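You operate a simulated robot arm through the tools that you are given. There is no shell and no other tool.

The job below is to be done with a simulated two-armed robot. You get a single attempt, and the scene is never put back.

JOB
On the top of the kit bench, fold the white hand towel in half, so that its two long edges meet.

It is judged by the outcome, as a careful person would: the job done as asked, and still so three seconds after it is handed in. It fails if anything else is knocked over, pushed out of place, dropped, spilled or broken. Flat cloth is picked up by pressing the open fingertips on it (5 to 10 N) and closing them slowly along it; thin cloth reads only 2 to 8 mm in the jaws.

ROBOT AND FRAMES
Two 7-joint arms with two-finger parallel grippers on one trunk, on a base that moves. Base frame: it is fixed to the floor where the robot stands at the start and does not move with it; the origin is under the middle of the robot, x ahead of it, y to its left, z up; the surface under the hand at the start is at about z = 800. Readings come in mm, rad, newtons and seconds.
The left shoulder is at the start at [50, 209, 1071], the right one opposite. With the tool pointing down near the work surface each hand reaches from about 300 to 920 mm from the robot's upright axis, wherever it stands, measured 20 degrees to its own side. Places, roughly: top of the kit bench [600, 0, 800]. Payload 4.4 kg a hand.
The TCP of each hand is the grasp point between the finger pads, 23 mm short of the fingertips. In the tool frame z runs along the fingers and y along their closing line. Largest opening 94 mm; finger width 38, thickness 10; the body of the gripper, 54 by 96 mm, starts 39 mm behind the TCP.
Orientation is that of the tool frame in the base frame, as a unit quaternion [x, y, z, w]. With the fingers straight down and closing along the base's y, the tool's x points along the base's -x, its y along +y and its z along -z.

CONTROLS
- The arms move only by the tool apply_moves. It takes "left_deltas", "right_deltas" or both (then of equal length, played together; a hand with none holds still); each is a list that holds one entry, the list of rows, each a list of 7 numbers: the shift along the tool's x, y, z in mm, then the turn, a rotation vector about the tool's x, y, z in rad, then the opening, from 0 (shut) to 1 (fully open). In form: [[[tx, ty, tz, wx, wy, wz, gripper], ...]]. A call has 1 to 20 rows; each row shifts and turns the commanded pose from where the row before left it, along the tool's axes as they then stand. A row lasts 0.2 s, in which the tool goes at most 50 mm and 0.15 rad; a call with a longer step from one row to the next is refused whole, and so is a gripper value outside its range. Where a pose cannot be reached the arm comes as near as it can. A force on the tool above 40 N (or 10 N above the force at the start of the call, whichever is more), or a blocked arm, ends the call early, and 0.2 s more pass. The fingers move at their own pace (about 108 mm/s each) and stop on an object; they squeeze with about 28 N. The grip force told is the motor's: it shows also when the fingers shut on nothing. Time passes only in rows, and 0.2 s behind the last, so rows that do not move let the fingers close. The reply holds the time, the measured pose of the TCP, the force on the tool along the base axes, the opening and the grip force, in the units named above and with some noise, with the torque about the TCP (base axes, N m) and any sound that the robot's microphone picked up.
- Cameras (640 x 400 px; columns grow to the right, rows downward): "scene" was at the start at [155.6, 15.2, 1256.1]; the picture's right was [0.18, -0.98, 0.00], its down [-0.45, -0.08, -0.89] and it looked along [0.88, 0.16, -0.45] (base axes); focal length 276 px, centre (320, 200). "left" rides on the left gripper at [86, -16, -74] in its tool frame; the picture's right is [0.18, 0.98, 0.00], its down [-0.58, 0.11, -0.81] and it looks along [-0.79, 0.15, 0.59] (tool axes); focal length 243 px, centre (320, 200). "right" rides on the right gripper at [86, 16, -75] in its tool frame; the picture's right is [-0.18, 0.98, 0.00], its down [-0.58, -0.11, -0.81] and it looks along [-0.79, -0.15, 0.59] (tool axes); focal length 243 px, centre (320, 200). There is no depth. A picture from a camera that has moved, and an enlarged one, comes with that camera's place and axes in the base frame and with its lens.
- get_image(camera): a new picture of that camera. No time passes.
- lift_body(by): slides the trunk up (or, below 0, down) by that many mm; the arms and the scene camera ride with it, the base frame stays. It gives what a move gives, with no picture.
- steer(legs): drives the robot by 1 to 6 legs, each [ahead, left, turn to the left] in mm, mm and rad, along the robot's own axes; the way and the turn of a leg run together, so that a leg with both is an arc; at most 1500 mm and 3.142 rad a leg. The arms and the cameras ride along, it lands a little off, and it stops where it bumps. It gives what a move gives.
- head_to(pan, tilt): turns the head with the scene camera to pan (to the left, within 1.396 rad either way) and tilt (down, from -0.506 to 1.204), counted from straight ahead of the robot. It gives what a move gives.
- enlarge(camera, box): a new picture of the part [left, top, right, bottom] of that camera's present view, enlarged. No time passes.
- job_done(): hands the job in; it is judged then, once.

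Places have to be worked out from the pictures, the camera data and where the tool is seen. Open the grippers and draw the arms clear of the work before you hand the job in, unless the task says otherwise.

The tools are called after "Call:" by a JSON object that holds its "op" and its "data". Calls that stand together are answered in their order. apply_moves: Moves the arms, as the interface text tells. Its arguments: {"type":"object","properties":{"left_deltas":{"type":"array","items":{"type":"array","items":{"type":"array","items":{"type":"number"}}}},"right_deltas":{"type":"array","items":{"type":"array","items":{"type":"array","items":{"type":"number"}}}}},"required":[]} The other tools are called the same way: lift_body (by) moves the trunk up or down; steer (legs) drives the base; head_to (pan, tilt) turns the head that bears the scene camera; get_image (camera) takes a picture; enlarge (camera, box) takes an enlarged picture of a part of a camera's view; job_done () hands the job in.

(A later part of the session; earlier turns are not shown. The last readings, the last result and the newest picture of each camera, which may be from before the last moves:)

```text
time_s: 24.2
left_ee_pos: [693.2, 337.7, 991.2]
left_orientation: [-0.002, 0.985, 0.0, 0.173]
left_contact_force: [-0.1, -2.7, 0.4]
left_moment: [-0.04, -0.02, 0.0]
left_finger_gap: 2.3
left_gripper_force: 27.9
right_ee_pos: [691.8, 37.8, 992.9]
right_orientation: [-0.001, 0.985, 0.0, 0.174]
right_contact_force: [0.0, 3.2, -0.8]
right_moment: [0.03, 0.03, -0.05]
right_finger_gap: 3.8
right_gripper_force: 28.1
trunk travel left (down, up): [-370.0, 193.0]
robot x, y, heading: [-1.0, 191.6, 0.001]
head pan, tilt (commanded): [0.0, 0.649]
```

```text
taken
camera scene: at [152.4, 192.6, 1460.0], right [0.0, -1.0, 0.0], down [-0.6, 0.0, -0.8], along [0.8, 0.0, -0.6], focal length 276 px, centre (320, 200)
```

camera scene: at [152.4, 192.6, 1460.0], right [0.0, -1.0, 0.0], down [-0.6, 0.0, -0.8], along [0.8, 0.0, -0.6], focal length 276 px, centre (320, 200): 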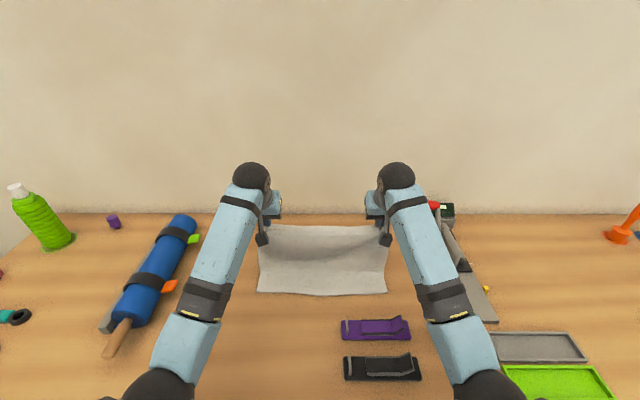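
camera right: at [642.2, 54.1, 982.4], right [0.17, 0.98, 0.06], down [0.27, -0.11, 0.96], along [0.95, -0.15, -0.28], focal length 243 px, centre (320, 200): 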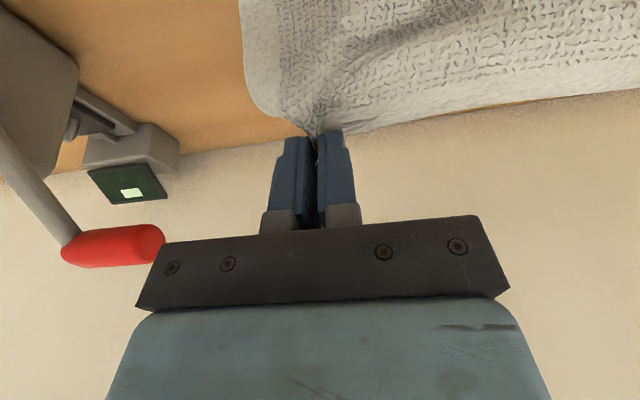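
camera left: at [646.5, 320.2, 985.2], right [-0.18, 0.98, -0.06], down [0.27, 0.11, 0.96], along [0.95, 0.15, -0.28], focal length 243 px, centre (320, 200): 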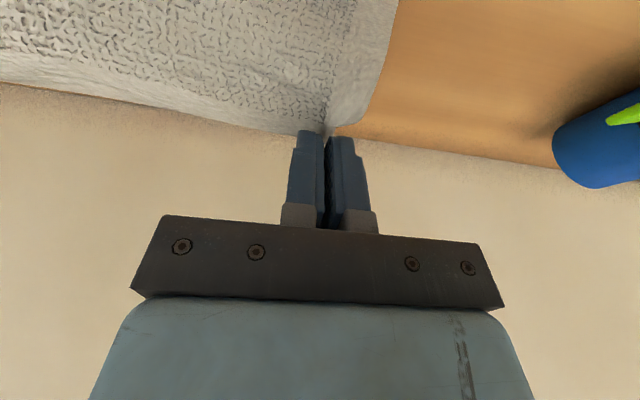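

The cloth is up and the near edge has not moved, but the left gap reading is slowly falling (2.9→2.3 mm) with about 2.5 N of sideways tension. I check the grips up close.

Call:
{"op": "enlarge", "data": {"camera": "left", "box": [220, 60, 440, 240]}}

Call:
{"op": "enlarge", "data": {"camera": "right", "box": [200, 60, 420, 240]}}

Call:
{"op": "enlarge", "data": {"camera": "scene", "box": [200, 150, 460, 310]}}

```text
2.22 times, centred on (330, 150) of left
camera zoom: at [586.6, 320.5, 1033.1], right [-0.18, 0.98, -0.06], down [0.27, 0.11, 0.96], along [0.95, 0.15, -0.28], focal length 539 px, centre (298, 311)
```

zoom: 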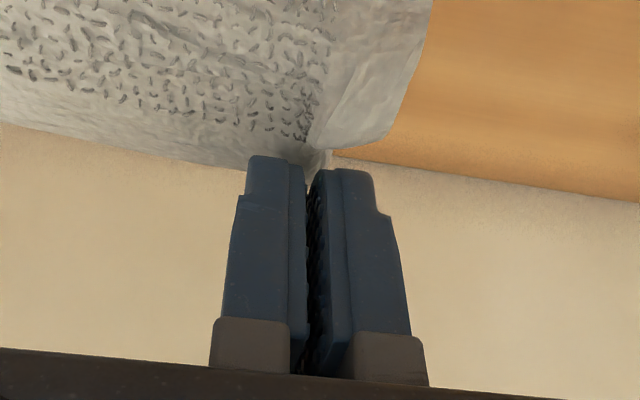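

```text
2.22 times, centred on (310, 150) of right
camera zoom: at [584.4, 54.4, 1032.0], right [0.17, 0.98, 0.06], down [0.27, -0.11, 0.96], along [0.95, -0.15, -0.28], focal length 539 px, centre (342, 311)
```

zoom: 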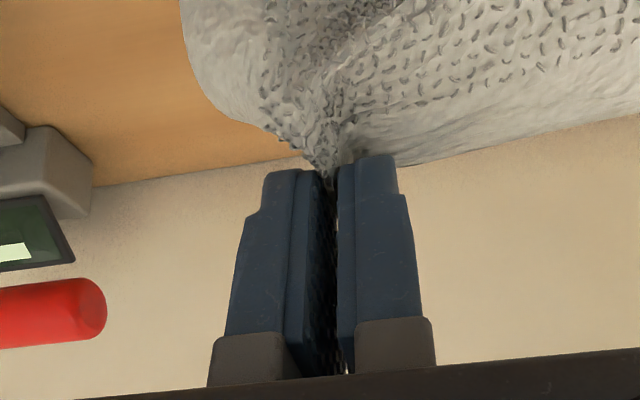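

```text
2.46 times, centred on (330, 230) of scene
camera zoom: at [152.4, 192.6, 1460.0], right [0.0, -1.0, 0.0], down [-0.6, 0.0, -0.8], along [0.8, 0.0, -0.6], focal length 680 px, centre (295, 126)
```

zoom: 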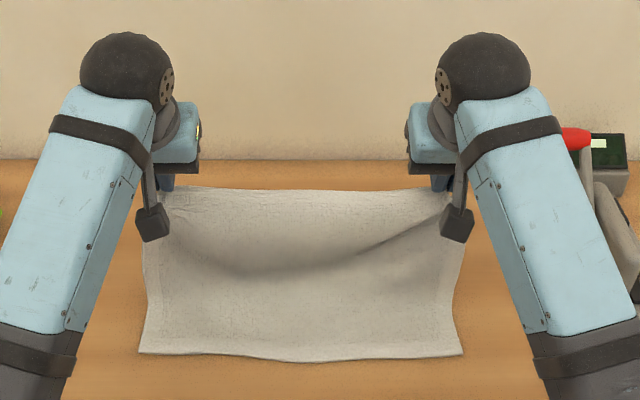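

The left hand pinches only at its very tips, so I relieve the tension by bringing the hands 4 mm closer on each side, before lowering.

Call:
{"op": "apply_moves", "data": {"left_deltas": [[[0, -2, 0, 0, 0, 0, 0], [0, -2, 0, 0, 0, 0, 0], [0, -1, 0, 0, 0, 0, 0]]], "right_deltas": [[[0, 2, 0, 0, 0, 0, 0], [0, 2, 0, 0, 0, 0, 0], [0, 1, 0, 0, 0, 0, 0]]]}}

```text
time_s: 25.0
left_ee_pos: [691.8, 332.5, 991.5]
left_orientation: [-0.002, 0.984, 0.0, 0.176]
left_contact_force: [0.2, -0.1, -0.1]
left_moment: [-0.01, 0.0, 0.01]
left_finger_gap: 2.5
left_gripper_force: 27.3
right_ee_pos: [690.6, 43.5, 992.1]
right_orientation: [-0.001, 0.985, 0.0, 0.174]
right_contact_force: [-0.3, 0.7, 0.2]
right_moment: [-0.01, -0.01, -0.02]
right_finger_gap: 3.9
right_gripper_force: 28.0
trunk travel left (down, up): [-370.0, 193.0]
robot x, y, heading: [0.2, 192.2, 0.0]
head pan, tilt (commanded): [0.0, 0.649]
```

The tension is gone. I now lower the arms 50 mm and raise the trunk 50 mm in turn, twice, so the elbows gain height while the edge stays at about the same level. I also bring the right tool slightly more upright.

Call:
{"op": "apply_moves", "data": {"left_deltas": [[[5.7, 0, 15.7, 0, 0, 0, 0], [5.7, 0, 15.7, 0, 0, 0, 0], [5.7, 0, 15.7, 0, 0, 0, 0]]], "right_deltas": [[[5.7, 0, 15.7, 0, 0, 0, 0], [5.7, 0, 15.7, 0, 0, 0, 0], [5.7, 0, 15.7, 0, 0, 0, 0]]]}}

Call:
{"op": "lift_body", "data": {"by": 50}}

Call:
{"op": "apply_moves", "data": {"left_deltas": [[[5.7, 0, 15.7, 0, 0, 0, 0], [5.7, 0, 15.7, 0, 0, 0, 0], [5.7, 0, 15.7, 0, 0, 0, 0]]], "right_deltas": [[[5.7, 0, 15.7, 0, 0, 0, 0], [5.7, 0, 15.7, 0, 0, 0, 0], [5.7, 0, 15.7, 0, 0, 0, 0]]]}}

Call:
{"op": "lift_body", "data": {"by": 50}}

Call:
{"op": "get_image", "data": {"camera": "scene"}}

```text
time_s: 25.8
left_ee_pos: [692.0, 332.5, 942.2]
left_orientation: [-0.001, 0.985, 0.0, 0.175]
left_contact_force: [-0.5, -0.6, 0.0]
left_moment: [0.02, -0.01, 0.04]
left_finger_gap: 2.4
left_gripper_force: 28.3
right_ee_pos: [693.1, 42.8, 940.5]
right_orientation: [-0.002, 0.985, 0.0, 0.174]
right_contact_force: [0.9, 0.2, 0.3]
right_moment: [0.02, 0.01, 0.01]
right_finger_gap: 4.0
right_gripper_force: 28.3
trunk travel left (down, up): [-370.0, 193.0]
robot x, y, heading: [-1.6, 195.7, 0.0]
head pan, tilt (commanded): [0.0, 0.649]
```

```text
time_s: 26.7
left_ee_pos: [693.4, 333.8, 990.3]
left_orientation: [-0.002, 0.985, 0.0, 0.174]
left_contact_force: [0.1, 0.2, 0.4]
left_moment: [0.02, 0.01, 0.02]
left_finger_gap: 2.7
left_gripper_force: 27.8
right_ee_pos: [692.0, 43.9, 990.7]
right_orientation: [-0.001, 0.985, 0.0, 0.173]
right_contact_force: [0.0, 0.7, 0.1]
right_moment: [-0.02, 0.0, 0.0]
right_finger_gap: 3.8
right_gripper_force: 28.3
trunk travel left (down, up): [-420.0, 143.0]
robot x, y, heading: [0.2, 196.6, 0.006]
head pan, tilt (commanded): [0.0, 0.649]
```

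```text
time_s: 27.5
left_ee_pos: [692.5, 331.3, 940.0]
left_orientation: [-0.001, 0.985, 0.001, 0.173]
left_contact_force: [0.4, 0.3, -0.6]
left_moment: [0.01, 0.03, 0.02]
left_finger_gap: 2.7
left_gripper_force: 28.0
right_ee_pos: [690.8, 44.3, 941.9]
right_orientation: [-0.002, 0.985, 0.0, 0.174]
right_contact_force: [0.5, 0.1, 0.8]
right_moment: [-0.01, 0.01, 0.0]
right_finger_gap: 3.6
right_gripper_force: 27.8
trunk travel left (down, up): [-420.0, 143.0]
robot x, y, heading: [1.6, 194.1, 0.007]
head pan, tilt (commanded): [0.0, 0.649]
```

```text
time_s: 28.4
left_ee_pos: [692.3, 332.2, 990.7]
left_orientation: [-0.002, 0.985, 0.001, 0.174]
left_contact_force: [-0.2, 0.1, 0.8]
left_moment: [0.02, -0.02, 0.03]
left_finger_gap: 2.4
left_gripper_force: 28.5
right_ee_pos: [693.4, 43.1, 993.1]
right_orientation: [-0.002, 0.985, 0.001, 0.173]
right_contact_force: [0.5, 1.0, -0.5]
right_moment: [-0.02, -0.04, -0.01]
right_finger_gap: 4.0
right_gripper_force: 27.6
trunk travel left (down, up): [-470.0, 93.0]
robot x, y, heading: [-0.9, 193.3, 0.005]
head pan, tilt (commanded): [0.0, 0.649]
```

```text
taken
camera scene: at [152.4, 192.6, 1560.0], right [0.0, -1.0, 0.0], down [-0.6, 0.0, -0.8], along [0.8, 0.0, -0.6], focal length 276 px, centre (320, 200)
```

scene: 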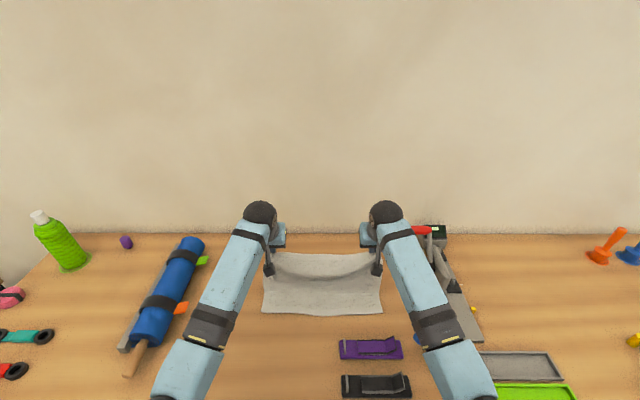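

The elbows are high now and the stick is clear. I tilt the head down a bit and begin lowering the edge along the second half of the arc toward the near edge.

Call:
{"op": "head_to", "data": {"pan": 0.0, "tilt": 0.9}}

Call:
{"op": "apply_moves", "data": {"left_deltas": [[[14.9, 0, 13.7, 0, 0, 0, 0], [14.9, 0, 13.7, 0, 0, 0, 0], [14.9, 0, 13.7, 0, 0, 0, 0], [18.4, 0, 6.6, 0, 0, 0, 0], [18.4, 0, 6.6, 0, 0, 0, 0]]], "right_deltas": [[[14.9, 0, 13.7, 0, 0.03, 0, 0], [14.5, 0, 14.2, 0, 0.03, 0, 0], [14.1, 0, 14.6, 0, 0.03, 0, 0], [17.7, 0, 8.2, 0, 0.03, 0, 0], [17.5, 0, 8.8, 0, 0.03, 0, 0]]]}}

Call:
{"op": "get_image", "data": {"camera": "scene"}}

Call:
{"op": "get_image", "data": {"camera": "left"}}

Call:
{"op": "get_image", "data": {"camera": "right"}}

```text
time_s: 29.2
left_ee_pos: [690.8, 332.2, 990.6]
left_orientation: [-0.001, 0.985, 0.0, 0.174]
left_contact_force: [-0.3, 0.0, 0.3]
left_moment: [0.04, -0.01, 0.02]
left_finger_gap: 2.6
left_gripper_force: 28.0
right_ee_pos: [692.3, 44.2, 991.5]
right_orientation: [-0.002, 0.985, 0.0, 0.174]
right_contact_force: [0.8, -0.4, -0.5]
right_moment: [0.01, -0.05, 0.0]
right_finger_gap: 3.6
right_gripper_force: 27.8
trunk travel left (down, up): [-470.0, 93.0]
robot x, y, heading: [1.7, 196.3, 0.001]
head pan, tilt (commanded): [0.0, 0.901]
```

```text
time_s: 30.4
left_ee_pos: [633.3, 333.3, 913.9]
left_orientation: [-0.002, 0.985, 0.0, 0.175]
left_contact_force: [-0.1, -0.1, 0.7]
left_moment: [0.02, 0.0, 0.0]
left_finger_gap: 2.6
left_gripper_force: 28.1
right_ee_pos: [633.0, 44.2, 913.2]
right_orientation: [-0.002, 0.995, 0.0, 0.1]
right_contact_force: [0.1, 0.1, 0.2]
right_moment: [0.0, -0.03, -0.01]
right_finger_gap: 3.8
right_gripper_force: 28.2
trunk travel left (down, up): [-470.0, 93.0]
robot x, y, heading: [-2.2, 188.4, -0.002]
head pan, tilt (commanded): [0.0, 0.901]
```

```text
taken
camera scene: at [140.2, 192.7, 1539.7], right [0.0, -1.0, 0.0], down [-0.78, 0.0, -0.62], along [0.62, 0.0, -0.78], focal length 276 px, centre (320, 200)
```

scene: 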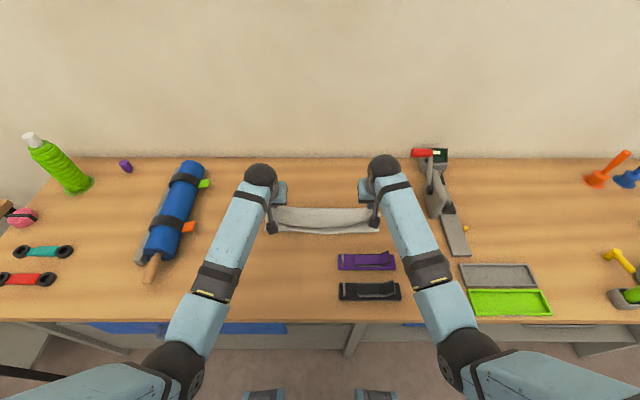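

```text
taken
camera left: at [527.7, 315.7, 955.1], right [-0.18, 0.98, -0.06], down [0.27, 0.11, 0.96], along [0.95, 0.15, -0.28], focal length 243 px, centre (320, 200)
```

left: 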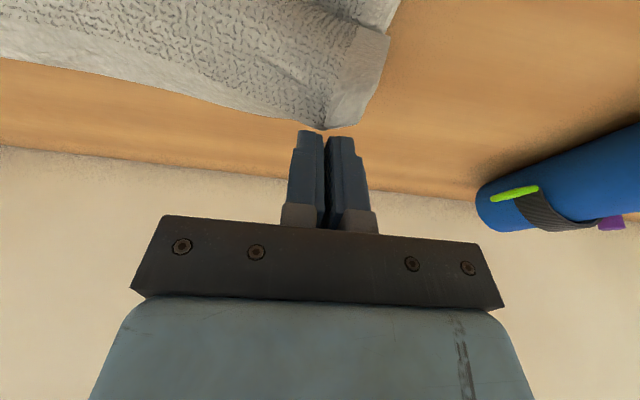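

```text
taken
camera right: at [532.5, 61.3, 968.8], right [0.18, 0.98, 0.04], down [0.41, -0.11, 0.91], along [0.89, -0.15, -0.42], focal length 243 px, centre (320, 200)
```

right: 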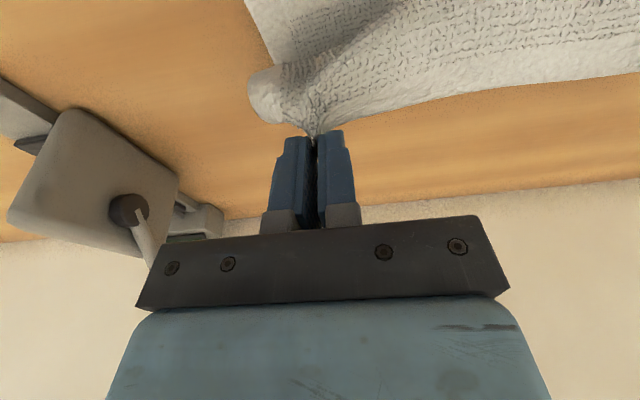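

The fold is forming and the cloth hangs well. I enlarge the scene around the towel to check the near edge and the hand cameras' clearance above the purple holder.

Call:
{"op": "enlarge", "data": {"camera": "scene", "box": [230, 140, 450, 310]}}

```text
2.35 times, centred on (340, 225) of scene
camera zoom: at [140.2, 192.7, 1539.7], right [0.0, -1.0, 0.0], down [-0.78, 0.0, -0.62], along [0.62, 0.0, -0.78], focal length 650 px, centre (273, 141)
```

zoom: 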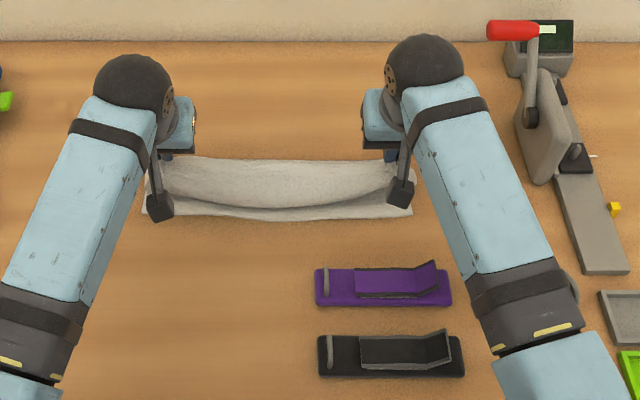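

The near edge still lies at x≈595. I continue lowering the held edge toward it, ending with the tips about 20 mm above the bench.

Call:
{"op": "apply_moves", "data": {"left_deltas": [[[17.8, 0, 12.2, 0, 0, 0, 0], [17.8, 0, 12.2, 0, 0, 0, 0], [10.8, 0, 12, 0, 0, 0, 0], [10.8, 0, 12, 0, 0, 0, 0]]], "right_deltas": [[[15.7, 0, 14.7, 0, 0, 0, 0], [15.7, 0, 14.7, 0, 0, 0, 0], [7.4, 0, 13.8, 0, 0, 0, 0], [7.4, 0, 13.8, 0, 0, 0, 0]]]}}

Call:
{"op": "get_image", "data": {"camera": "left"}}

Call:
{"op": "get_image", "data": {"camera": "right"}}

Call:
{"op": "enlarge", "data": {"camera": "scene", "box": [230, 140, 450, 310]}}

```text
time_s: 31.4
left_ee_pos: [595.7, 332.7, 846.2]
left_orientation: [-0.002, 0.985, 0.001, 0.175]
left_contact_force: [-0.1, 0.2, -0.1]
left_moment: [0.0, 0.01, 0.01]
left_finger_gap: 2.5
left_gripper_force: 27.9
right_ee_pos: [600.1, 44.0, 847.9]
right_orientation: [-0.002, 0.995, 0.0, 0.1]
right_contact_force: [0.0, -0.4, 0.7]
right_moment: [-0.03, 0.01, 0.02]
right_finger_gap: 4.0
right_gripper_force: 27.8
trunk travel left (down, up): [-470.0, 93.0]
robot x, y, heading: [1.5, 192.9, 0.007]
head pan, tilt (commanded): [0.0, 0.901]
```

```text
taken
camera left: at [490.2, 315.9, 888.5], right [-0.18, 0.98, -0.06], down [0.27, 0.11, 0.96], along [0.95, 0.15, -0.28], focal length 243 px, centre (320, 200)
```

left: 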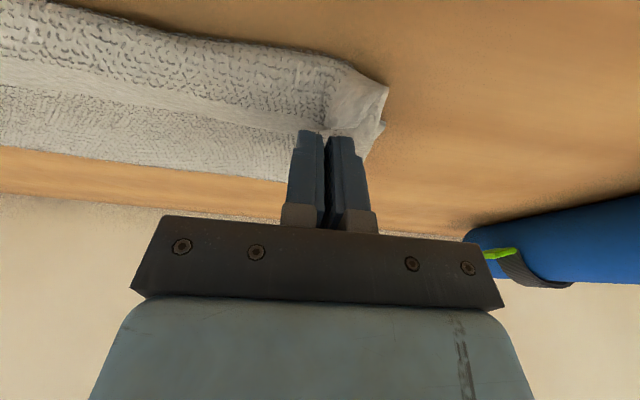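

```text
taken
camera right: at [499.5, 60.4, 903.2], right [0.18, 0.98, 0.04], down [0.41, -0.11, 0.91], along [0.9, -0.15, -0.42], focal length 243 px, centre (320, 200)
```

right: 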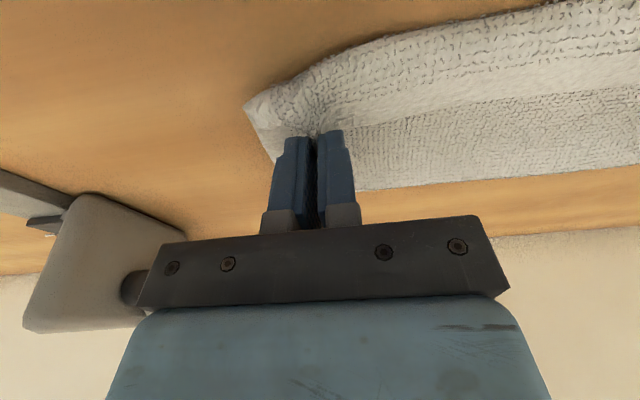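

```text
2.35 times, centred on (340, 225) of scene
camera zoom: at [140.3, 192.6, 1539.7], right [0.0, -1.0, 0.0], down [-0.78, 0.0, -0.62], along [0.62, 0.0, -0.78], focal length 650 px, centre (273, 141)
```

zoom: 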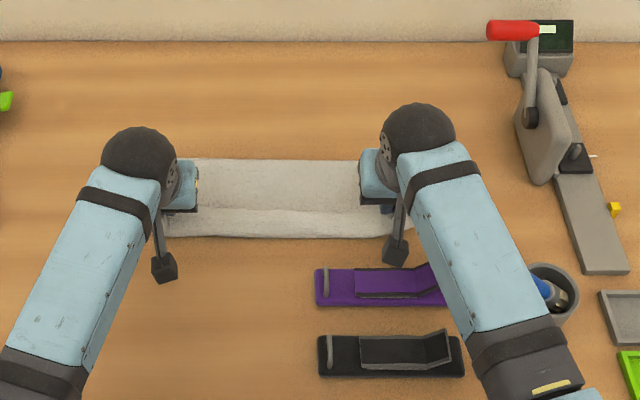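

The edge is down near the bench, but the bottom layer seems to have slid toward me, with its near edge now at about x≈570. I zoom in to understand the layers before going on.

Call:
{"op": "enlarge", "data": {"camera": "left", "box": [0, 0, 400, 240]}}

Call:
{"op": "enlarge", "data": {"camera": "right", "box": [220, 0, 640, 220]}}

Call:
{"op": "enlarge", "data": {"camera": "scene", "box": [265, 185, 395, 255]}}

```text
1.60 times, centred on (200, 120) of left
camera zoom: at [490.2, 315.9, 888.5], right [-0.18, 0.98, -0.06], down [0.27, 0.11, 0.96], along [0.95, 0.15, -0.28], focal length 388 px, centre (512, 328)
```

zoom: 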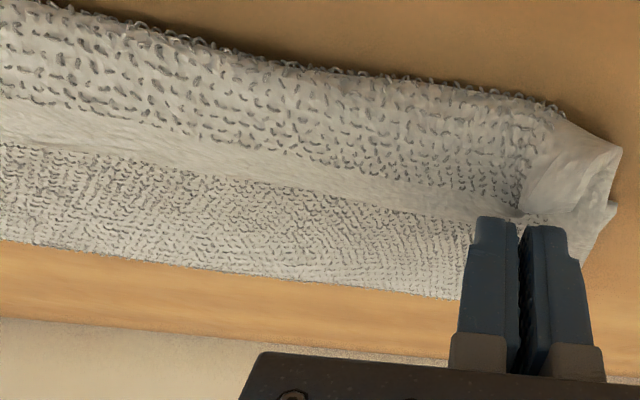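

```text
1.52 times, centred on (430, 110) of right
camera zoom: at [499.5, 60.4, 903.2], right [0.18, 0.98, 0.04], down [0.41, -0.11, 0.91], along [0.9, -0.15, -0.42], focal length 370 px, centre (152, 337)
```

zoom: 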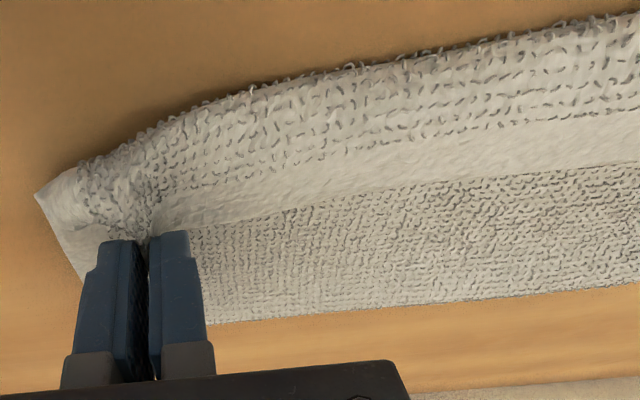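

```text
4.92 times, centred on (330, 220) of scene
camera zoom: at [140.3, 192.6, 1539.7], right [0.0, -1.0, 0.0], down [-0.78, 0.0, -0.62], along [0.62, 0.0, -0.78], focal length 1360 px, centre (271, 102)
```

zoom: 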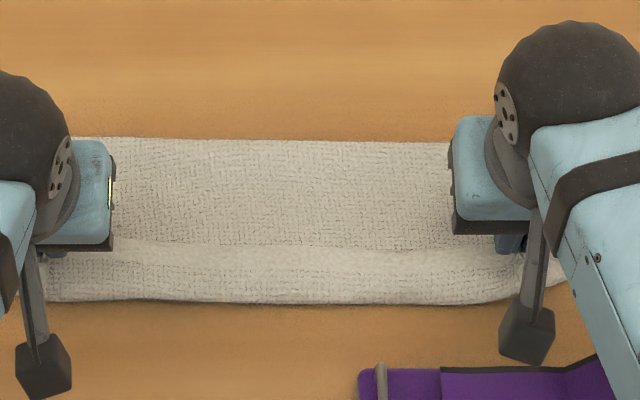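

Now it's clear: the held edge was not turned over, so the top layer bulges out to x≈566 and doubles back, with its hem at x≈603. The fold line formed at x≈690 instead of 728. I'll bring the edge back up to vertical above x≈735 so the bottom layer lies down again, then re-do the second half as a taut arc.

Call:
{"op": "apply_moves", "data": {"left_deltas": [[[-23.5, 0, -19.8, 0, 0, 0, 0], [-23.5, 0, -19.8, 0, 0, 0, 0], [-23.5, 0, -19.8, 0, 0, 0, 0], [-20, 0, 2, 0, 0, 0, 0], [-20, 0, 2, 0, 0, 0, 0], [-20, 0, 2, 0, 0, 0, 0], [-20, 0, 2, 0, 0, 0, 0], [-12.1, 0, 7.6, 0, 0, 0, 0]]], "right_deltas": [[[-20.3, 0, -23.1, 0, 0, 0, 0], [-20.3, 0, -23.1, 0, 0, 0, 0], [-20.3, 0, -23.1, 0, 0, 0, 0], [-20.1, 0, -1, 0, 0, 0, 0], [-20.1, 0, -1, 0, 0, 0, 0], [-20.1, 0, -1, 0, 0, 0, 0], [-20.1, 0, -1, 0, 0, 0, 0], [-13.1, 0, 5.7, 0, 0, 0, 0]]]}}

Call:
{"op": "enlarge", "data": {"camera": "scene", "box": [230, 130, 430, 270]}}

Call:
{"op": "get_image", "data": {"camera": "left"}}

Call:
{"op": "get_image", "data": {"camera": "right"}}

```text
time_s: 33.2
left_ee_pos: [734.6, 334.3, 944.5]
left_orientation: [-0.001, 0.985, 0.0, 0.174]
left_contact_force: [0.1, -0.2, -0.8]
left_moment: [0.02, 0.05, 0.04]
left_finger_gap: 2.5
left_gripper_force: 28.4
right_ee_pos: [738.4, 45.7, 944.5]
right_orientation: [-0.001, 0.995, 0.0, 0.099]
right_contact_force: [0.2, -0.2, -0.6]
right_moment: [0.02, -0.04, 0.04]
right_finger_gap: 3.7
right_gripper_force: 28.5
trunk travel left (down, up): [-470.0, 93.0]
robot x, y, heading: [-0.5, 192.8, 0.004]
head pan, tilt (commanded): [0.0, 0.901]
```

```text
2.86 times, centred on (330, 200) of scene
camera zoom: at [141.5, 192.6, 1539.4], right [0.0, -1.0, 0.0], down [-0.78, 0.0, -0.62], along [0.62, 0.0, -0.78], focal length 789 px, centre (291, 200)
```

zoom: 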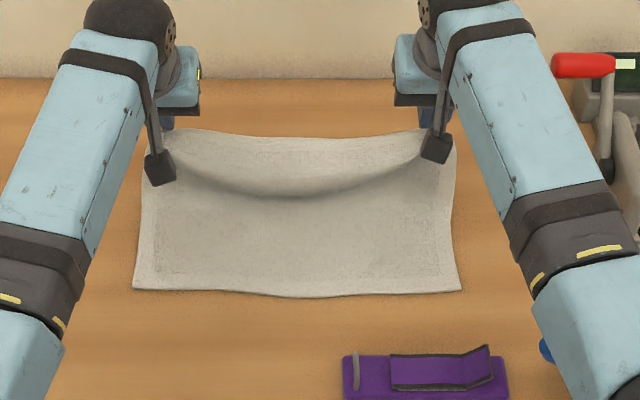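

```text
taken
camera left: at [629.1, 317.3, 986.0], right [-0.18, 0.98, -0.06], down [0.27, 0.11, 0.96], along [0.95, 0.15, -0.28], focal length 243 px, centre (320, 200)
```

left: 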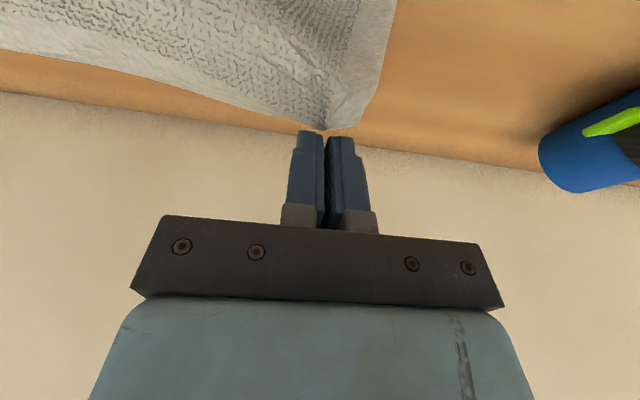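

```text
taken
camera right: at [638.9, 62.1, 1000.3], right [0.18, 0.98, 0.04], down [0.41, -0.11, 0.91], along [0.89, -0.14, -0.42], focal length 243 px, centre (320, 200)
```

right: 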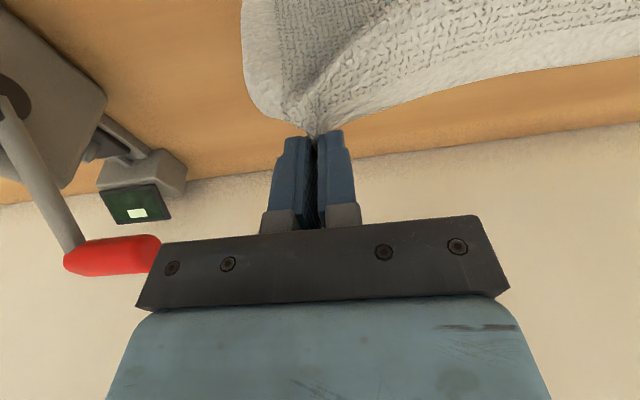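

The bottom layer lies flat again with its near edge at x≈599 (corners) to 592 (middle), so the fold line should be at x≈730. I spread the hands 3 mm each to straighten the edge and pull it over in a taut arc, stopping about 60 mm above the bench.

Call:
{"op": "apply_moves", "data": {"left_deltas": [[[10.2, 1.5, -6.9, 0, 0, 0, 0], [13.9, 1.5, -2.1, 0, 0, 0, 0], [13.9, 0, -2.1, 0, 0, 0, 0], [13.9, 0, -2.1, 0, 0, 0, 0], [15.7, 0, 2.1, 0, 0, 0, 0], [15.7, 0, 2.1, 0, 0, 0, 0], [14.6, 0, 6, 0, 0, 0, 0], [14.6, 0, 6, 0, 0, 0, 0], [8.7, 0, 6, 0, 0, 0, 0], [8.7, 0, 6, 0, 0, 0, 0]]], "right_deltas": [[[11.2, -1.5, -5.3, 0, 0, 0, 0], [14.1, -1.5, 0, 0, 0, 0, 0], [14.1, 0, 0, 0, 0, 0, 0], [14.1, 0, 0, 0, 0, 0, 0], [15.2, 0, 4.4, 0, 0, 0, 0], [15.2, 0, 4.4, 0, 0, 0, 0], [13.5, 0, 8.1, 0, 0, 0, 0], [13.5, 0, 8.1, 0, 0, 0, 0], [7.7, 0, 7.3, 0, 0, 0, 0], [7.7, 0, 7.3, 0, 0, 0, 0]]]}}

Call:
{"op": "enlarge", "data": {"camera": "scene", "box": [230, 130, 430, 270]}}

Call:
{"op": "get_image", "data": {"camera": "left"}}

Call:
{"op": "get_image", "data": {"camera": "right"}}

```text
time_s: 35.4
left_ee_pos: [617.4, 335.3, 885.3]
left_orientation: [-0.001, 0.985, 0.0, 0.174]
left_contact_force: [-0.1, -0.8, 0.3]
left_moment: [-0.01, -0.01, 0.06]
left_finger_gap: 2.5
left_gripper_force: 27.7
right_ee_pos: [619.0, 40.9, 887.1]
right_orientation: [-0.002, 0.995, 0.0, 0.101]
right_contact_force: [-0.6, 0.7, -1.1]
right_moment: [-0.01, -0.01, -0.02]
right_finger_gap: 3.8
right_gripper_force: 28.2
trunk travel left (down, up): [-470.0, 93.0]
robot x, y, heading: [1.3, 193.0, 0.0]
head pan, tilt (commanded): [0.0, 0.901]
```

```text
2.86 times, centred on (330, 200) of scene
camera zoom: at [140.2, 192.6, 1539.7], right [0.0, -1.0, 0.0], down [-0.78, 0.0, -0.62], along [0.62, 0.0, -0.78], focal length 789 px, centre (291, 200)
```

zoom: 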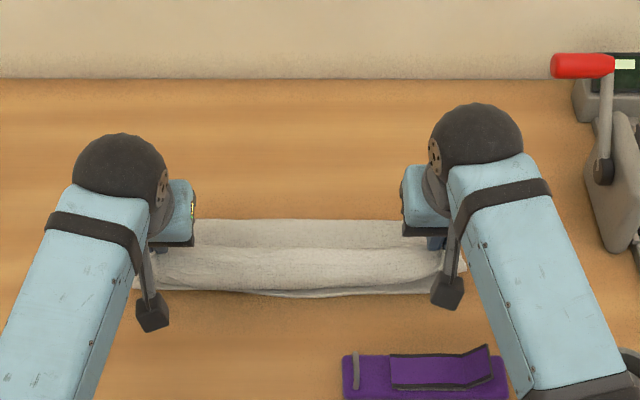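

```text
taken
camera left: at [511.3, 319.5, 926.6], right [-0.18, 0.98, -0.06], down [0.27, 0.11, 0.96], along [0.95, 0.15, -0.28], focal length 243 px, centre (320, 200)
```

left: 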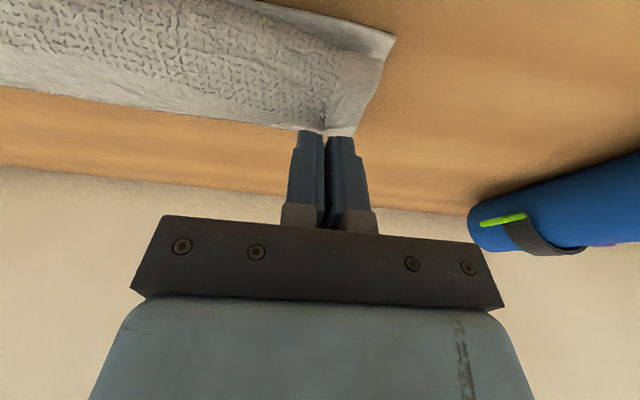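

```text
taken
camera right: at [520.1, 57.7, 943.2], right [0.18, 0.98, 0.04], down [0.41, -0.11, 0.91], along [0.9, -0.15, -0.42], focal length 243 px, centre (320, 200)
```

right: 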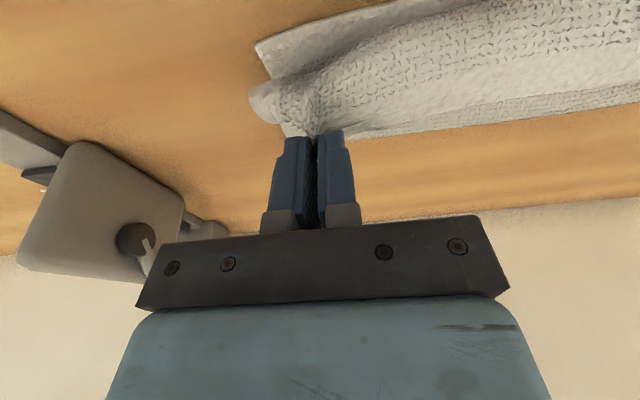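

The clamped edge points the wrong way, so the stiff cloth makes a fat S-roll instead of folding over; releasing here would leave the hem doubled back. I'll return the edge to the far side, let it lie flat, and re-grip it with the fingers closing along x so the cloth leaves the tips straight. First I take it back up and over.

Call:
{"op": "apply_moves", "data": {"left_deltas": [[[-15.8, 0, -9.1, 0, 0, 0, 0], [-15.8, 0, -9.1, 0, 0, 0, 0], [-15.8, 0, -9.1, 0, 0, 0, 0], [-17.7, 0, 1.1, 0, 0, 0, 0], [-17.7, 0, 1.1, 0, 0, 0, 0], [-17.7, 0, 1.1, 0, 0, 0, 0], [-17.7, 0, 1.1, 0, 0, 0, 0], [-14.8, 0, 10, 0, 0, 0, 0], [-14.8, 0, 10, 0, 0, 0, 0], [-14.8, 0, 10, 0, 0, 0, 0]]], "right_deltas": [[[-14.2, 0, -11.4, 0, 0, 0, 0], [-14.2, 0, -11.4, 0, 0, 0, 0], [-14.2, 0, -11.4, 0, 0, 0, 0], [-17.7, 0, -1.5, 0, 0, 0, 0], [-17.7, 0, -1.5, 0, 0, 0, 0], [-17.7, 0, -1.5, 0, 0, 0, 0], [-17.7, 0, -1.5, 0, 0, 0, 0], [-16.1, 0, 7.7, 0, -0.05, 0, 0], [-16, 0, 8.5, 0, -0.05, 0, 0], [-15.5, 0, 9.2, 0, -0.05, 0, 0]]]}}

Call:
{"op": "lift_body", "data": {"by": -75}}

Call:
{"op": "get_image", "data": {"camera": "scene"}}

```text
time_s: 37.6
left_ee_pos: [773.5, 337.4, 932.5]
left_orientation: [-0.003, 0.985, 0.001, 0.174]
left_contact_force: [0.5, -0.6, -0.3]
left_moment: [-0.03, 0.02, 0.05]
left_finger_gap: 2.5
left_gripper_force: 28.1
right_ee_pos: [777.8, 40.4, 934.2]
right_orientation: [-0.001, 0.985, 0.0, 0.174]
right_contact_force: [0.3, 0.2, -0.6]
right_moment: [0.0, 0.0, -0.01]
right_finger_gap: 4.2
right_gripper_force: 27.7
trunk travel left (down, up): [-470.0, 93.0]
robot x, y, heading: [-0.0, 194.1, -0.0]
head pan, tilt (commanded): [0.0, 0.901]
```

```text
time_s: 38.7
left_ee_pos: [773.8, 337.8, 859.8]
left_orientation: [-0.001, 0.985, 0.0, 0.175]
left_contact_force: [-0.5, -0.2, -0.2]
left_moment: [-0.02, 0.01, 0.01]
left_finger_gap: 2.6
left_gripper_force: 27.9
right_ee_pos: [776.8, 41.3, 860.6]
right_orientation: [-0.001, 0.985, 0.0, 0.175]
right_contact_force: [0.1, 1.3, 0.9]
right_moment: [0.01, 0.03, 0.03]
right_finger_gap: 4.0
right_gripper_force: 27.5
trunk travel left (down, up): [-395.0, 168.0]
robot x, y, heading: [-3.2, 192.1, 0.002]
head pan, tilt (commanded): [0.0, 0.901]
```

```text
taken
camera scene: at [140.2, 192.6, 1464.7], right [0.0, -1.0, 0.0], down [-0.78, 0.0, -0.62], along [0.62, 0.0, -0.78], focal length 276 px, centre (320, 200)
```

scene: 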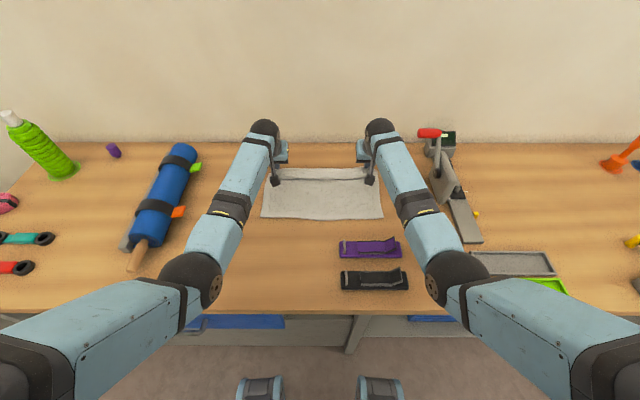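

The elbows and the stick are clear. I extend both hands out to about x≈842 so the towel is stretched flat again, then lower a little with the trunk.

Call:
{"op": "apply_moves", "data": {"left_deltas": [[[-15.3, 0, 7.7, 0, 0, 0, 0], [-15.3, 0, 7.7, 0, 0, 0, 0], [-15.3, 0, 7.7, 0, 0, 0, 0], [-15.3, 0, 7.7, 0, 0, 0, 0]]], "right_deltas": [[[-14.6, 0, 7.5, 0, 0, 0, 0], [-14.6, 0, 7.5, 0, 0, 0, 0], [-14.6, 0, 7.5, 0, 0, 0, 0], [-14.6, 0, 7.5, 0, 0, 0, 0]]]}}

Call:
{"op": "lift_body", "data": {"by": -17}}

Call:
{"op": "get_image", "data": {"camera": "scene"}}

Call:
{"op": "get_image", "data": {"camera": "left"}}

Call:
{"op": "get_image", "data": {"camera": "right"}}

```text
time_s: 39.7
left_ee_pos: [840.9, 336.5, 849.5]
left_orientation: [-0.001, 0.985, 0.0, 0.173]
left_contact_force: [0.6, -0.6, 0.3]
left_moment: [-0.01, -0.01, 0.04]
left_finger_gap: 2.4
left_gripper_force: 28.0
right_ee_pos: [841.2, 40.1, 850.9]
right_orientation: [-0.002, 0.985, 0.001, 0.173]
right_contact_force: [-0.1, 0.9, 0.4]
right_moment: [-0.01, -0.02, 0.0]
right_finger_gap: 3.7
right_gripper_force: 28.3
trunk travel left (down, up): [-395.0, 168.0]
robot x, y, heading: [-2.9, 190.0, 0.003]
head pan, tilt (commanded): [0.0, 0.901]
```

```text
time_s: 40.4
left_ee_pos: [839.1, 337.1, 835.0]
left_orientation: [-0.002, 0.985, 0.0, 0.175]
left_contact_force: [1.5, -0.3, 1.5]
left_moment: [-0.05, -0.01, 0.0]
left_finger_gap: 2.5
left_gripper_force: 27.5
right_ee_pos: [840.8, 40.3, 835.8]
right_orientation: [-0.002, 0.985, 0.0, 0.174]
right_contact_force: [0.4, -0.5, 0.1]
right_moment: [0.0, 0.03, -0.01]
right_finger_gap: 4.0
right_gripper_force: 28.3
trunk travel left (down, up): [-378.0, 185.0]
robot x, y, heading: [-5.0, 194.3, -0.001]
head pan, tilt (commanded): [0.0, 0.901]
```

```text
taken
camera scene: at [139.5, 192.6, 1447.7], right [0.0, -1.0, 0.0], down [-0.78, 0.0, -0.62], along [0.62, 0.0, -0.78], focal length 276 px, centre (320, 200)
```

scene: 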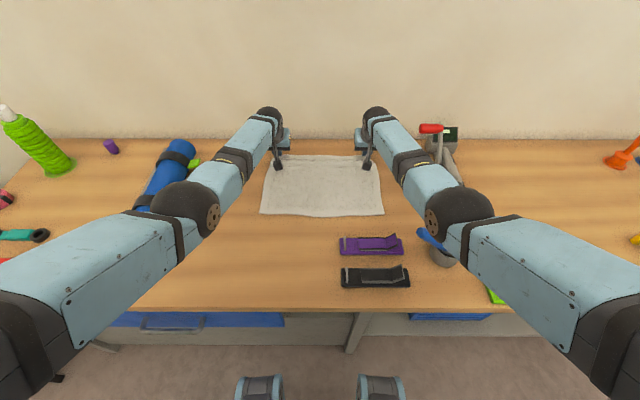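

```text
taken
camera left: at [734.3, 319.5, 876.5], right [-0.18, 0.98, -0.06], down [0.27, 0.11, 0.96], along [0.95, 0.15, -0.28], focal length 243 px, centre (320, 200)
```

left: 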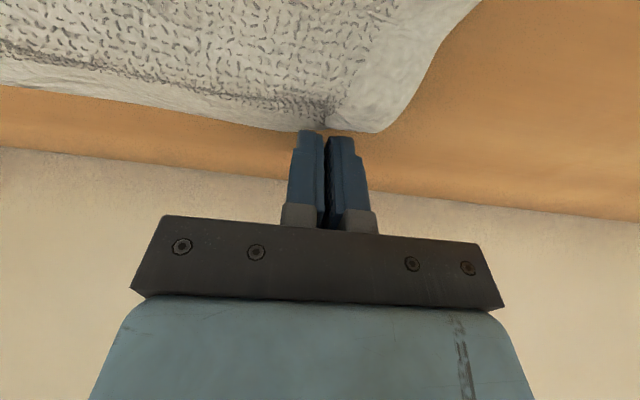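

```text
taken
camera right: at [733.0, 57.5, 875.4], right [0.17, 0.98, 0.06], down [0.27, -0.11, 0.96], along [0.95, -0.15, -0.28], focal length 243 px, centre (320, 200)
```

right: 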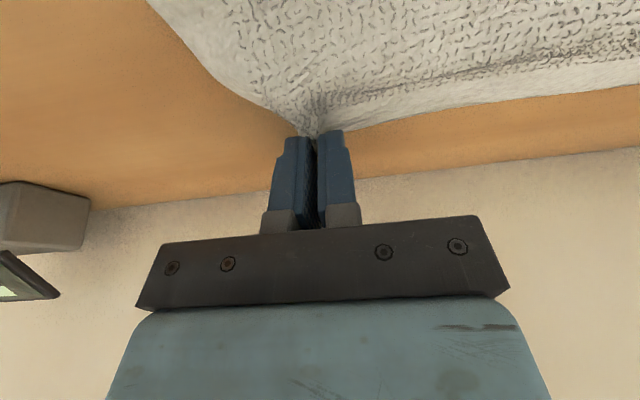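

The towel is laid out again. I spread the hands slightly, open them slowly so the gathers pull out, and lift clear.

Call:
{"op": "apply_moves", "data": {"left_deltas": [[[0, 2, 0, 0, 0, 0, 0], [0, 2, 1, 0, 0, 0, 0], [0, 0, 0, 0, 0, 0, 0.08], [0, 0, 0, 0, 0, 0, 0.16], [0, 0, 0, 0, 0, 0, 0.24], [0, 0, 0, 0, 0, 0, 0.32], [0, 0, 0, 0, 0, 0, 0.4], [0, 0, 0, 0, 0, 0, 0.4], [-3.4, 0, -9.4, 0, 0, 0, 0.4], [-6.8, 0, -18.8, 0, 0, 0, 0.4], [-6.8, 0, -18.8, 0, 0, 0, 0.4], [-6.8, 0, -18.8, 0, 0, 0, 0.4]]], "right_deltas": [[[0, -2, 0, 0, 0, 0, 0], [0, -2, 1, 0, 0, 0, 0], [0, 0, 0, 0, 0, 0, 0.08], [0, 0, 0, 0, 0, 0, 0.16], [0, 0, 0, 0, 0, 0, 0.24], [0, 0, 0, 0, 0, 0, 0.32], [0, 0, 0, 0, 0, 0, 0.4], [0, 0, 0, 0, 0, 0, 0.4], [-3.4, 0, -9.4, 0, 0, 0, 0.4], [-6.8, 0, -18.8, 0, 0, 0, 0.4], [-6.8, 0, -18.8, 0, 0, 0, 0.4], [-6.8, 0, -18.8, 0, 0, 0, 0.4]]]}}

Call:
{"op": "get_image", "data": {"camera": "scene"}}

Call:
{"op": "get_image", "data": {"camera": "left"}}

Call:
{"op": "get_image", "data": {"camera": "right"}}

```text
time_s: 43.0
left_ee_pos: [841.2, 339.7, 904.8]
left_orientation: [-0.002, 0.985, 0.0, 0.174]
left_contact_force: [-0.1, -0.5, 0.7]
left_moment: [0.02, 0.01, -0.01]
left_finger_gap: 37.3
left_gripper_force: 0.1
right_ee_pos: [842.5, 38.5, 904.2]
right_orientation: [-0.002, 0.985, 0.0, 0.175]
right_contact_force: [-0.5, -0.4, -0.8]
right_moment: [0.02, -0.03, 0.0]
right_finger_gap: 37.6
right_gripper_force: 0.0
trunk travel left (down, up): [-378.0, 185.0]
robot x, y, heading: [-2.4, 194.1, 0.0]
head pan, tilt (commanded): [0.0, 0.901]
```

```text
taken
camera scene: at [140.0, 192.6, 1447.6], right [0.0, -1.0, 0.0], down [-0.78, 0.0, -0.62], along [0.62, 0.0, -0.78], focal length 276 px, centre (320, 200)
```

scene: 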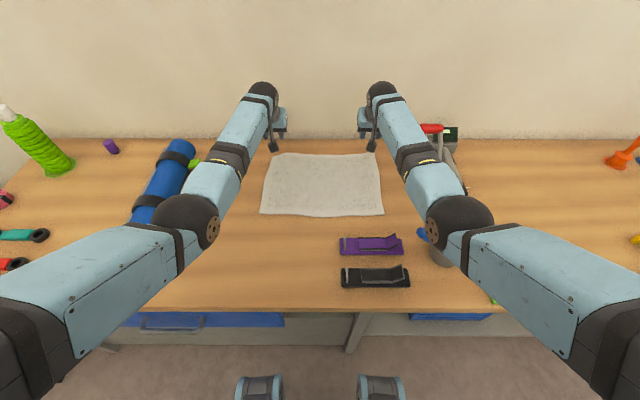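

```text
taken
camera left: at [735.2, 323.8, 945.8], right [-0.18, 0.98, -0.06], down [0.27, 0.11, 0.96], along [0.95, 0.15, -0.28], focal length 243 px, centre (320, 200)
```

left: 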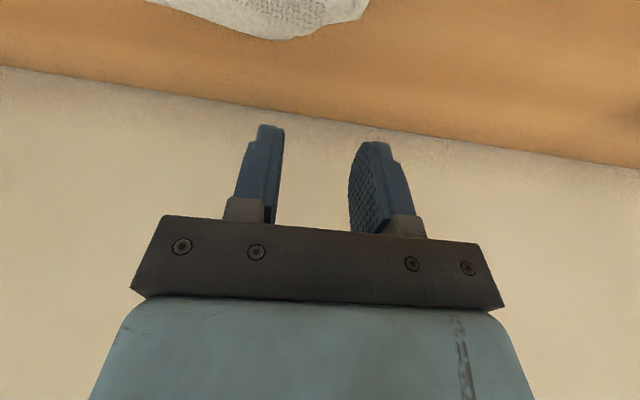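

```text
taken
camera right: at [735.1, 54.7, 944.9], right [0.17, 0.98, 0.06], down [0.27, -0.11, 0.96], along [0.95, -0.15, -0.28], focal length 243 px, centre (320, 200)
```

right: 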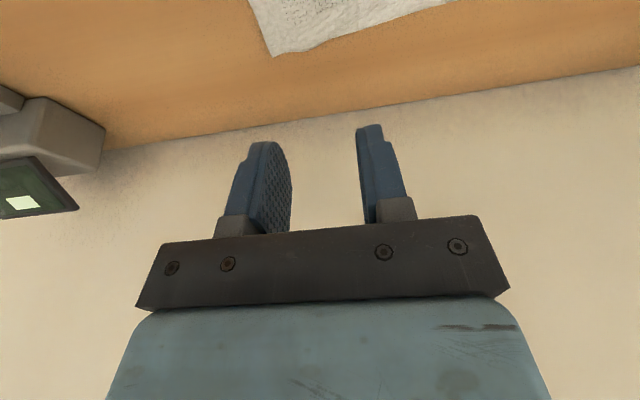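

The towel lies open again. I zoom in to measure it and see how the far corners look before re-gripping.

Call:
{"op": "enlarge", "data": {"camera": "scene", "box": [240, 130, 410, 240]}}

Call:
{"op": "enlarge", "data": {"camera": "scene", "box": [320, 190, 540, 330]}}

```text
3.64 times, centred on (325, 185) of scene
camera zoom: at [140.0, 192.6, 1447.6], right [0.0, -1.0, 0.0], down [-0.78, 0.0, -0.62], along [0.62, 0.0, -0.78], focal length 1005 px, centre (302, 254)
```

zoom: 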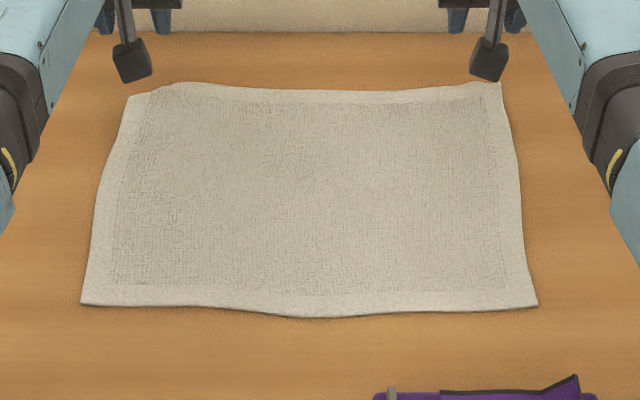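

```text
2.86 times, centred on (430, 260) of scene
camera zoom: at [140.0, 192.6, 1447.6], right [0.0, -1.0, 0.0], down [-0.78, 0.0, -0.62], along [0.62, 0.0, -0.78], focal length 789 px, centre (6, 29)
```

zoom: 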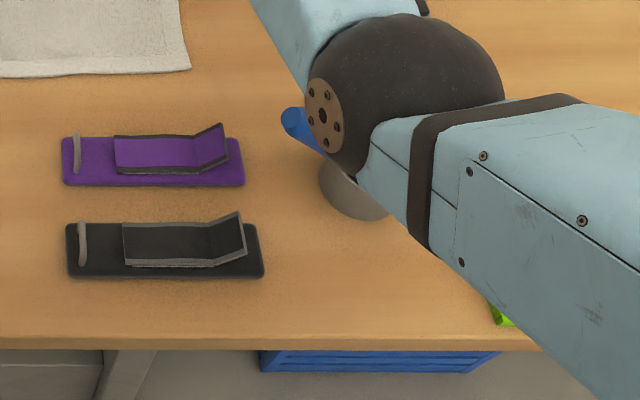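

The towel is nearly as before: far-right corner (858, 6), near edge at x≈600. Only the far-left corner is slightly puckered, at about (840, 355). Now I turn both hands a quarter turn about their own axes, cameras facing inward, so that the fingers close along x.

Call:
{"op": "apply_moves", "data": {"left_deltas": [[[0, 0, 0, 0, 0, -0.1428, 0.4], [0, 0, 0, 0, 0, -0.1428, 0.4], [0, 0, 0, 0, 0, -0.1428, 0.4], [0, 0, 0, 0, 0, -0.1428, 0.4], [0, 0, 0, 0, 0, -0.1428, 0.4], [0, 0, 0, 0, 0, -0.1428, 0.4], [0, 0, 0, 0, 0, -0.1428, 0.4], [0, 0, 0, 0, 0, -0.1428, 0.4], [0, 0, 0, 0, 0, -0.1428, 0.4], [0, 0, 0, 0, 0, -0.1428, 0.4], [0, 0, 0, 0, 0, -0.1428, 0.4]]], "right_deltas": [[[0, 0, 0, 0, 0, 0.1428, 0.4], [0, 0, 0, 0, 0, 0.1428, 0.4], [0, 0, 0, 0, 0, 0.1428, 0.4], [0, 0, 0, 0, 0, 0.1428, 0.4], [0, 0, 0, 0, 0, 0.1428, 0.4], [0, 0, 0, 0, 0, 0.1428, 0.4], [0, 0, 0, 0, 0, 0.1428, 0.4], [0, 0, 0, 0, 0, 0.1428, 0.4], [0, 0, 0, 0, 0, 0.1428, 0.4], [0, 0, 0, 0, 0, 0.1428, 0.4], [0, 0, 0, 0, 0, 0.1428, 0.4]]]}}

Call:
{"op": "get_image", "data": {"camera": "left"}}

Call:
{"op": "get_image", "data": {"camera": "right"}}

Call:
{"op": "get_image", "data": {"camera": "scene"}}

```text
time_s: 45.4
left_ee_pos: [840.9, 341.4, 902.3]
left_orientation: [0.698, -0.694, 0.123, -0.123]
left_contact_force: [-0.6, -0.3, -0.1]
left_moment: [0.02, -0.02, 0.03]
left_finger_gap: 37.7
left_gripper_force: 0.0
right_ee_pos: [842.4, 36.8, 903.0]
right_orientation: [0.696, 0.697, 0.122, 0.123]
right_contact_force: [0.4, -0.8, -0.2]
right_moment: [0.0, -0.01, 0.0]
right_finger_gap: 37.5
right_gripper_force: 0.0
trunk travel left (down, up): [-378.0, 185.0]
robot x, y, heading: [-1.0, 193.4, -0.001]
head pan, tilt (commanded): [0.0, 0.901]
```

```text
taken
camera left: at [831.8, 253.9, 980.0], right [-0.92, -0.19, -0.34], down [-0.38, 0.58, 0.72], along [0.06, 0.79, -0.61], focal length 243 px, centre (320, 200)
```

left: 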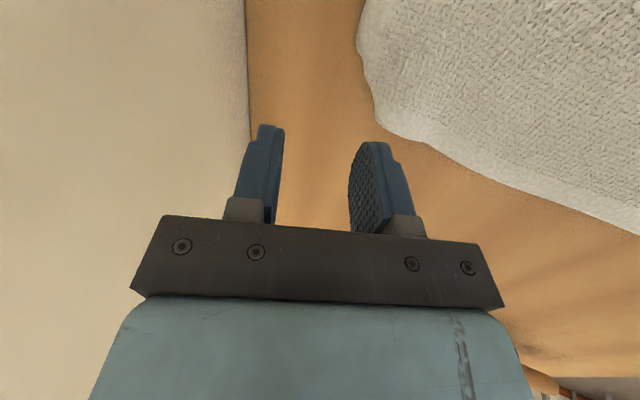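

```text
taken
camera right: at [830.4, 124.4, 978.5], right [0.92, -0.18, 0.34], down [-0.38, -0.58, 0.72], along [0.06, -0.79, -0.61], focal length 243 px, centre (320, 200)
```

right: 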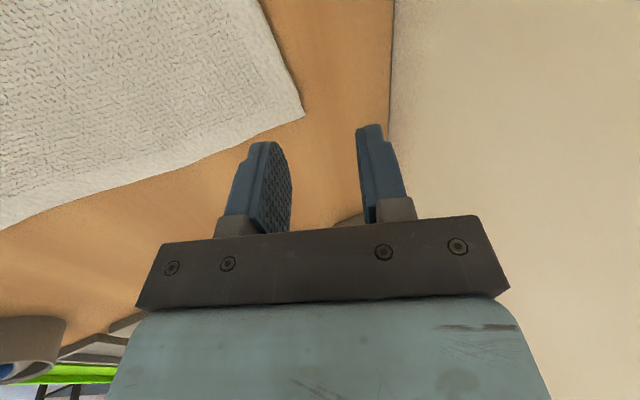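

```text
taken
camera scene: at [140.7, 192.5, 1447.6], right [0.0, -1.0, 0.0], down [-0.78, 0.0, -0.62], along [0.62, 0.0, -0.78], focal length 276 px, centre (320, 200)
```

scene: 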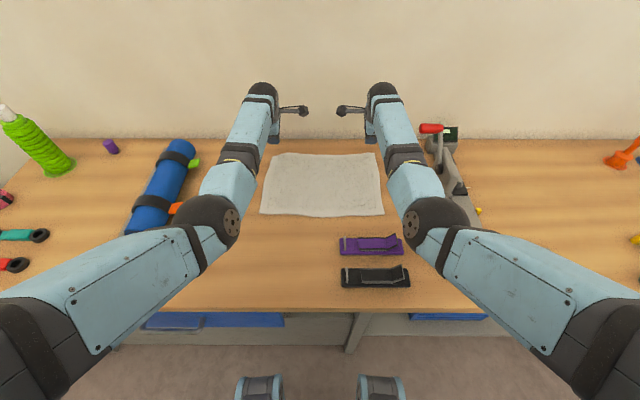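

The quarter turn works. For a good pinch in this pose the tools must be nearly vertical, and that needs about 40 mm more reach, so I check the clearance between the base and the bench before edging forward.

Call:
{"op": "head_to", "data": {"pan": 0.0, "tilt": 1.2}}

Call:
{"op": "get_image", "data": {"camera": "scene"}}

```text
time_s: 46.1
left_ee_pos: [841.2, 341.7, 902.0]
left_orientation: [0.696, -0.696, 0.123, -0.124]
left_contact_force: [-0.7, -0.4, -2.0]
left_moment: [0.01, -0.02, -0.01]
left_finger_gap: 37.5
left_gripper_force: 0.0
right_ee_pos: [840.5, 36.7, 904.3]
right_orientation: [0.695, 0.698, 0.123, 0.123]
right_contact_force: [0.2, -0.6, -0.4]
right_moment: [-0.02, 0.02, -0.01]
right_finger_gap: 37.6
right_gripper_force: 0.1
trunk travel left (down, up): [-378.0, 185.0]
robot x, y, heading: [1.7, 191.8, 0.003]
head pan, tilt (commanded): [0.0, 1.201]
```

```text
taken
camera scene: at [121.2, 192.5, 1427.8], right [0.0, -1.0, 0.0], down [-0.93, 0.0, -0.36], along [0.36, 0.0, -0.93], focal length 276 px, centre (320, 200)
```

scene: 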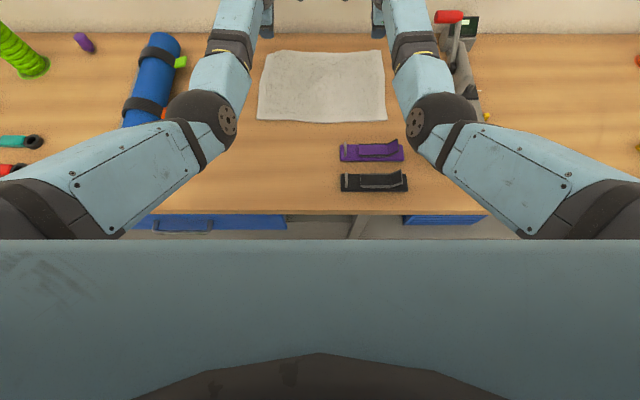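

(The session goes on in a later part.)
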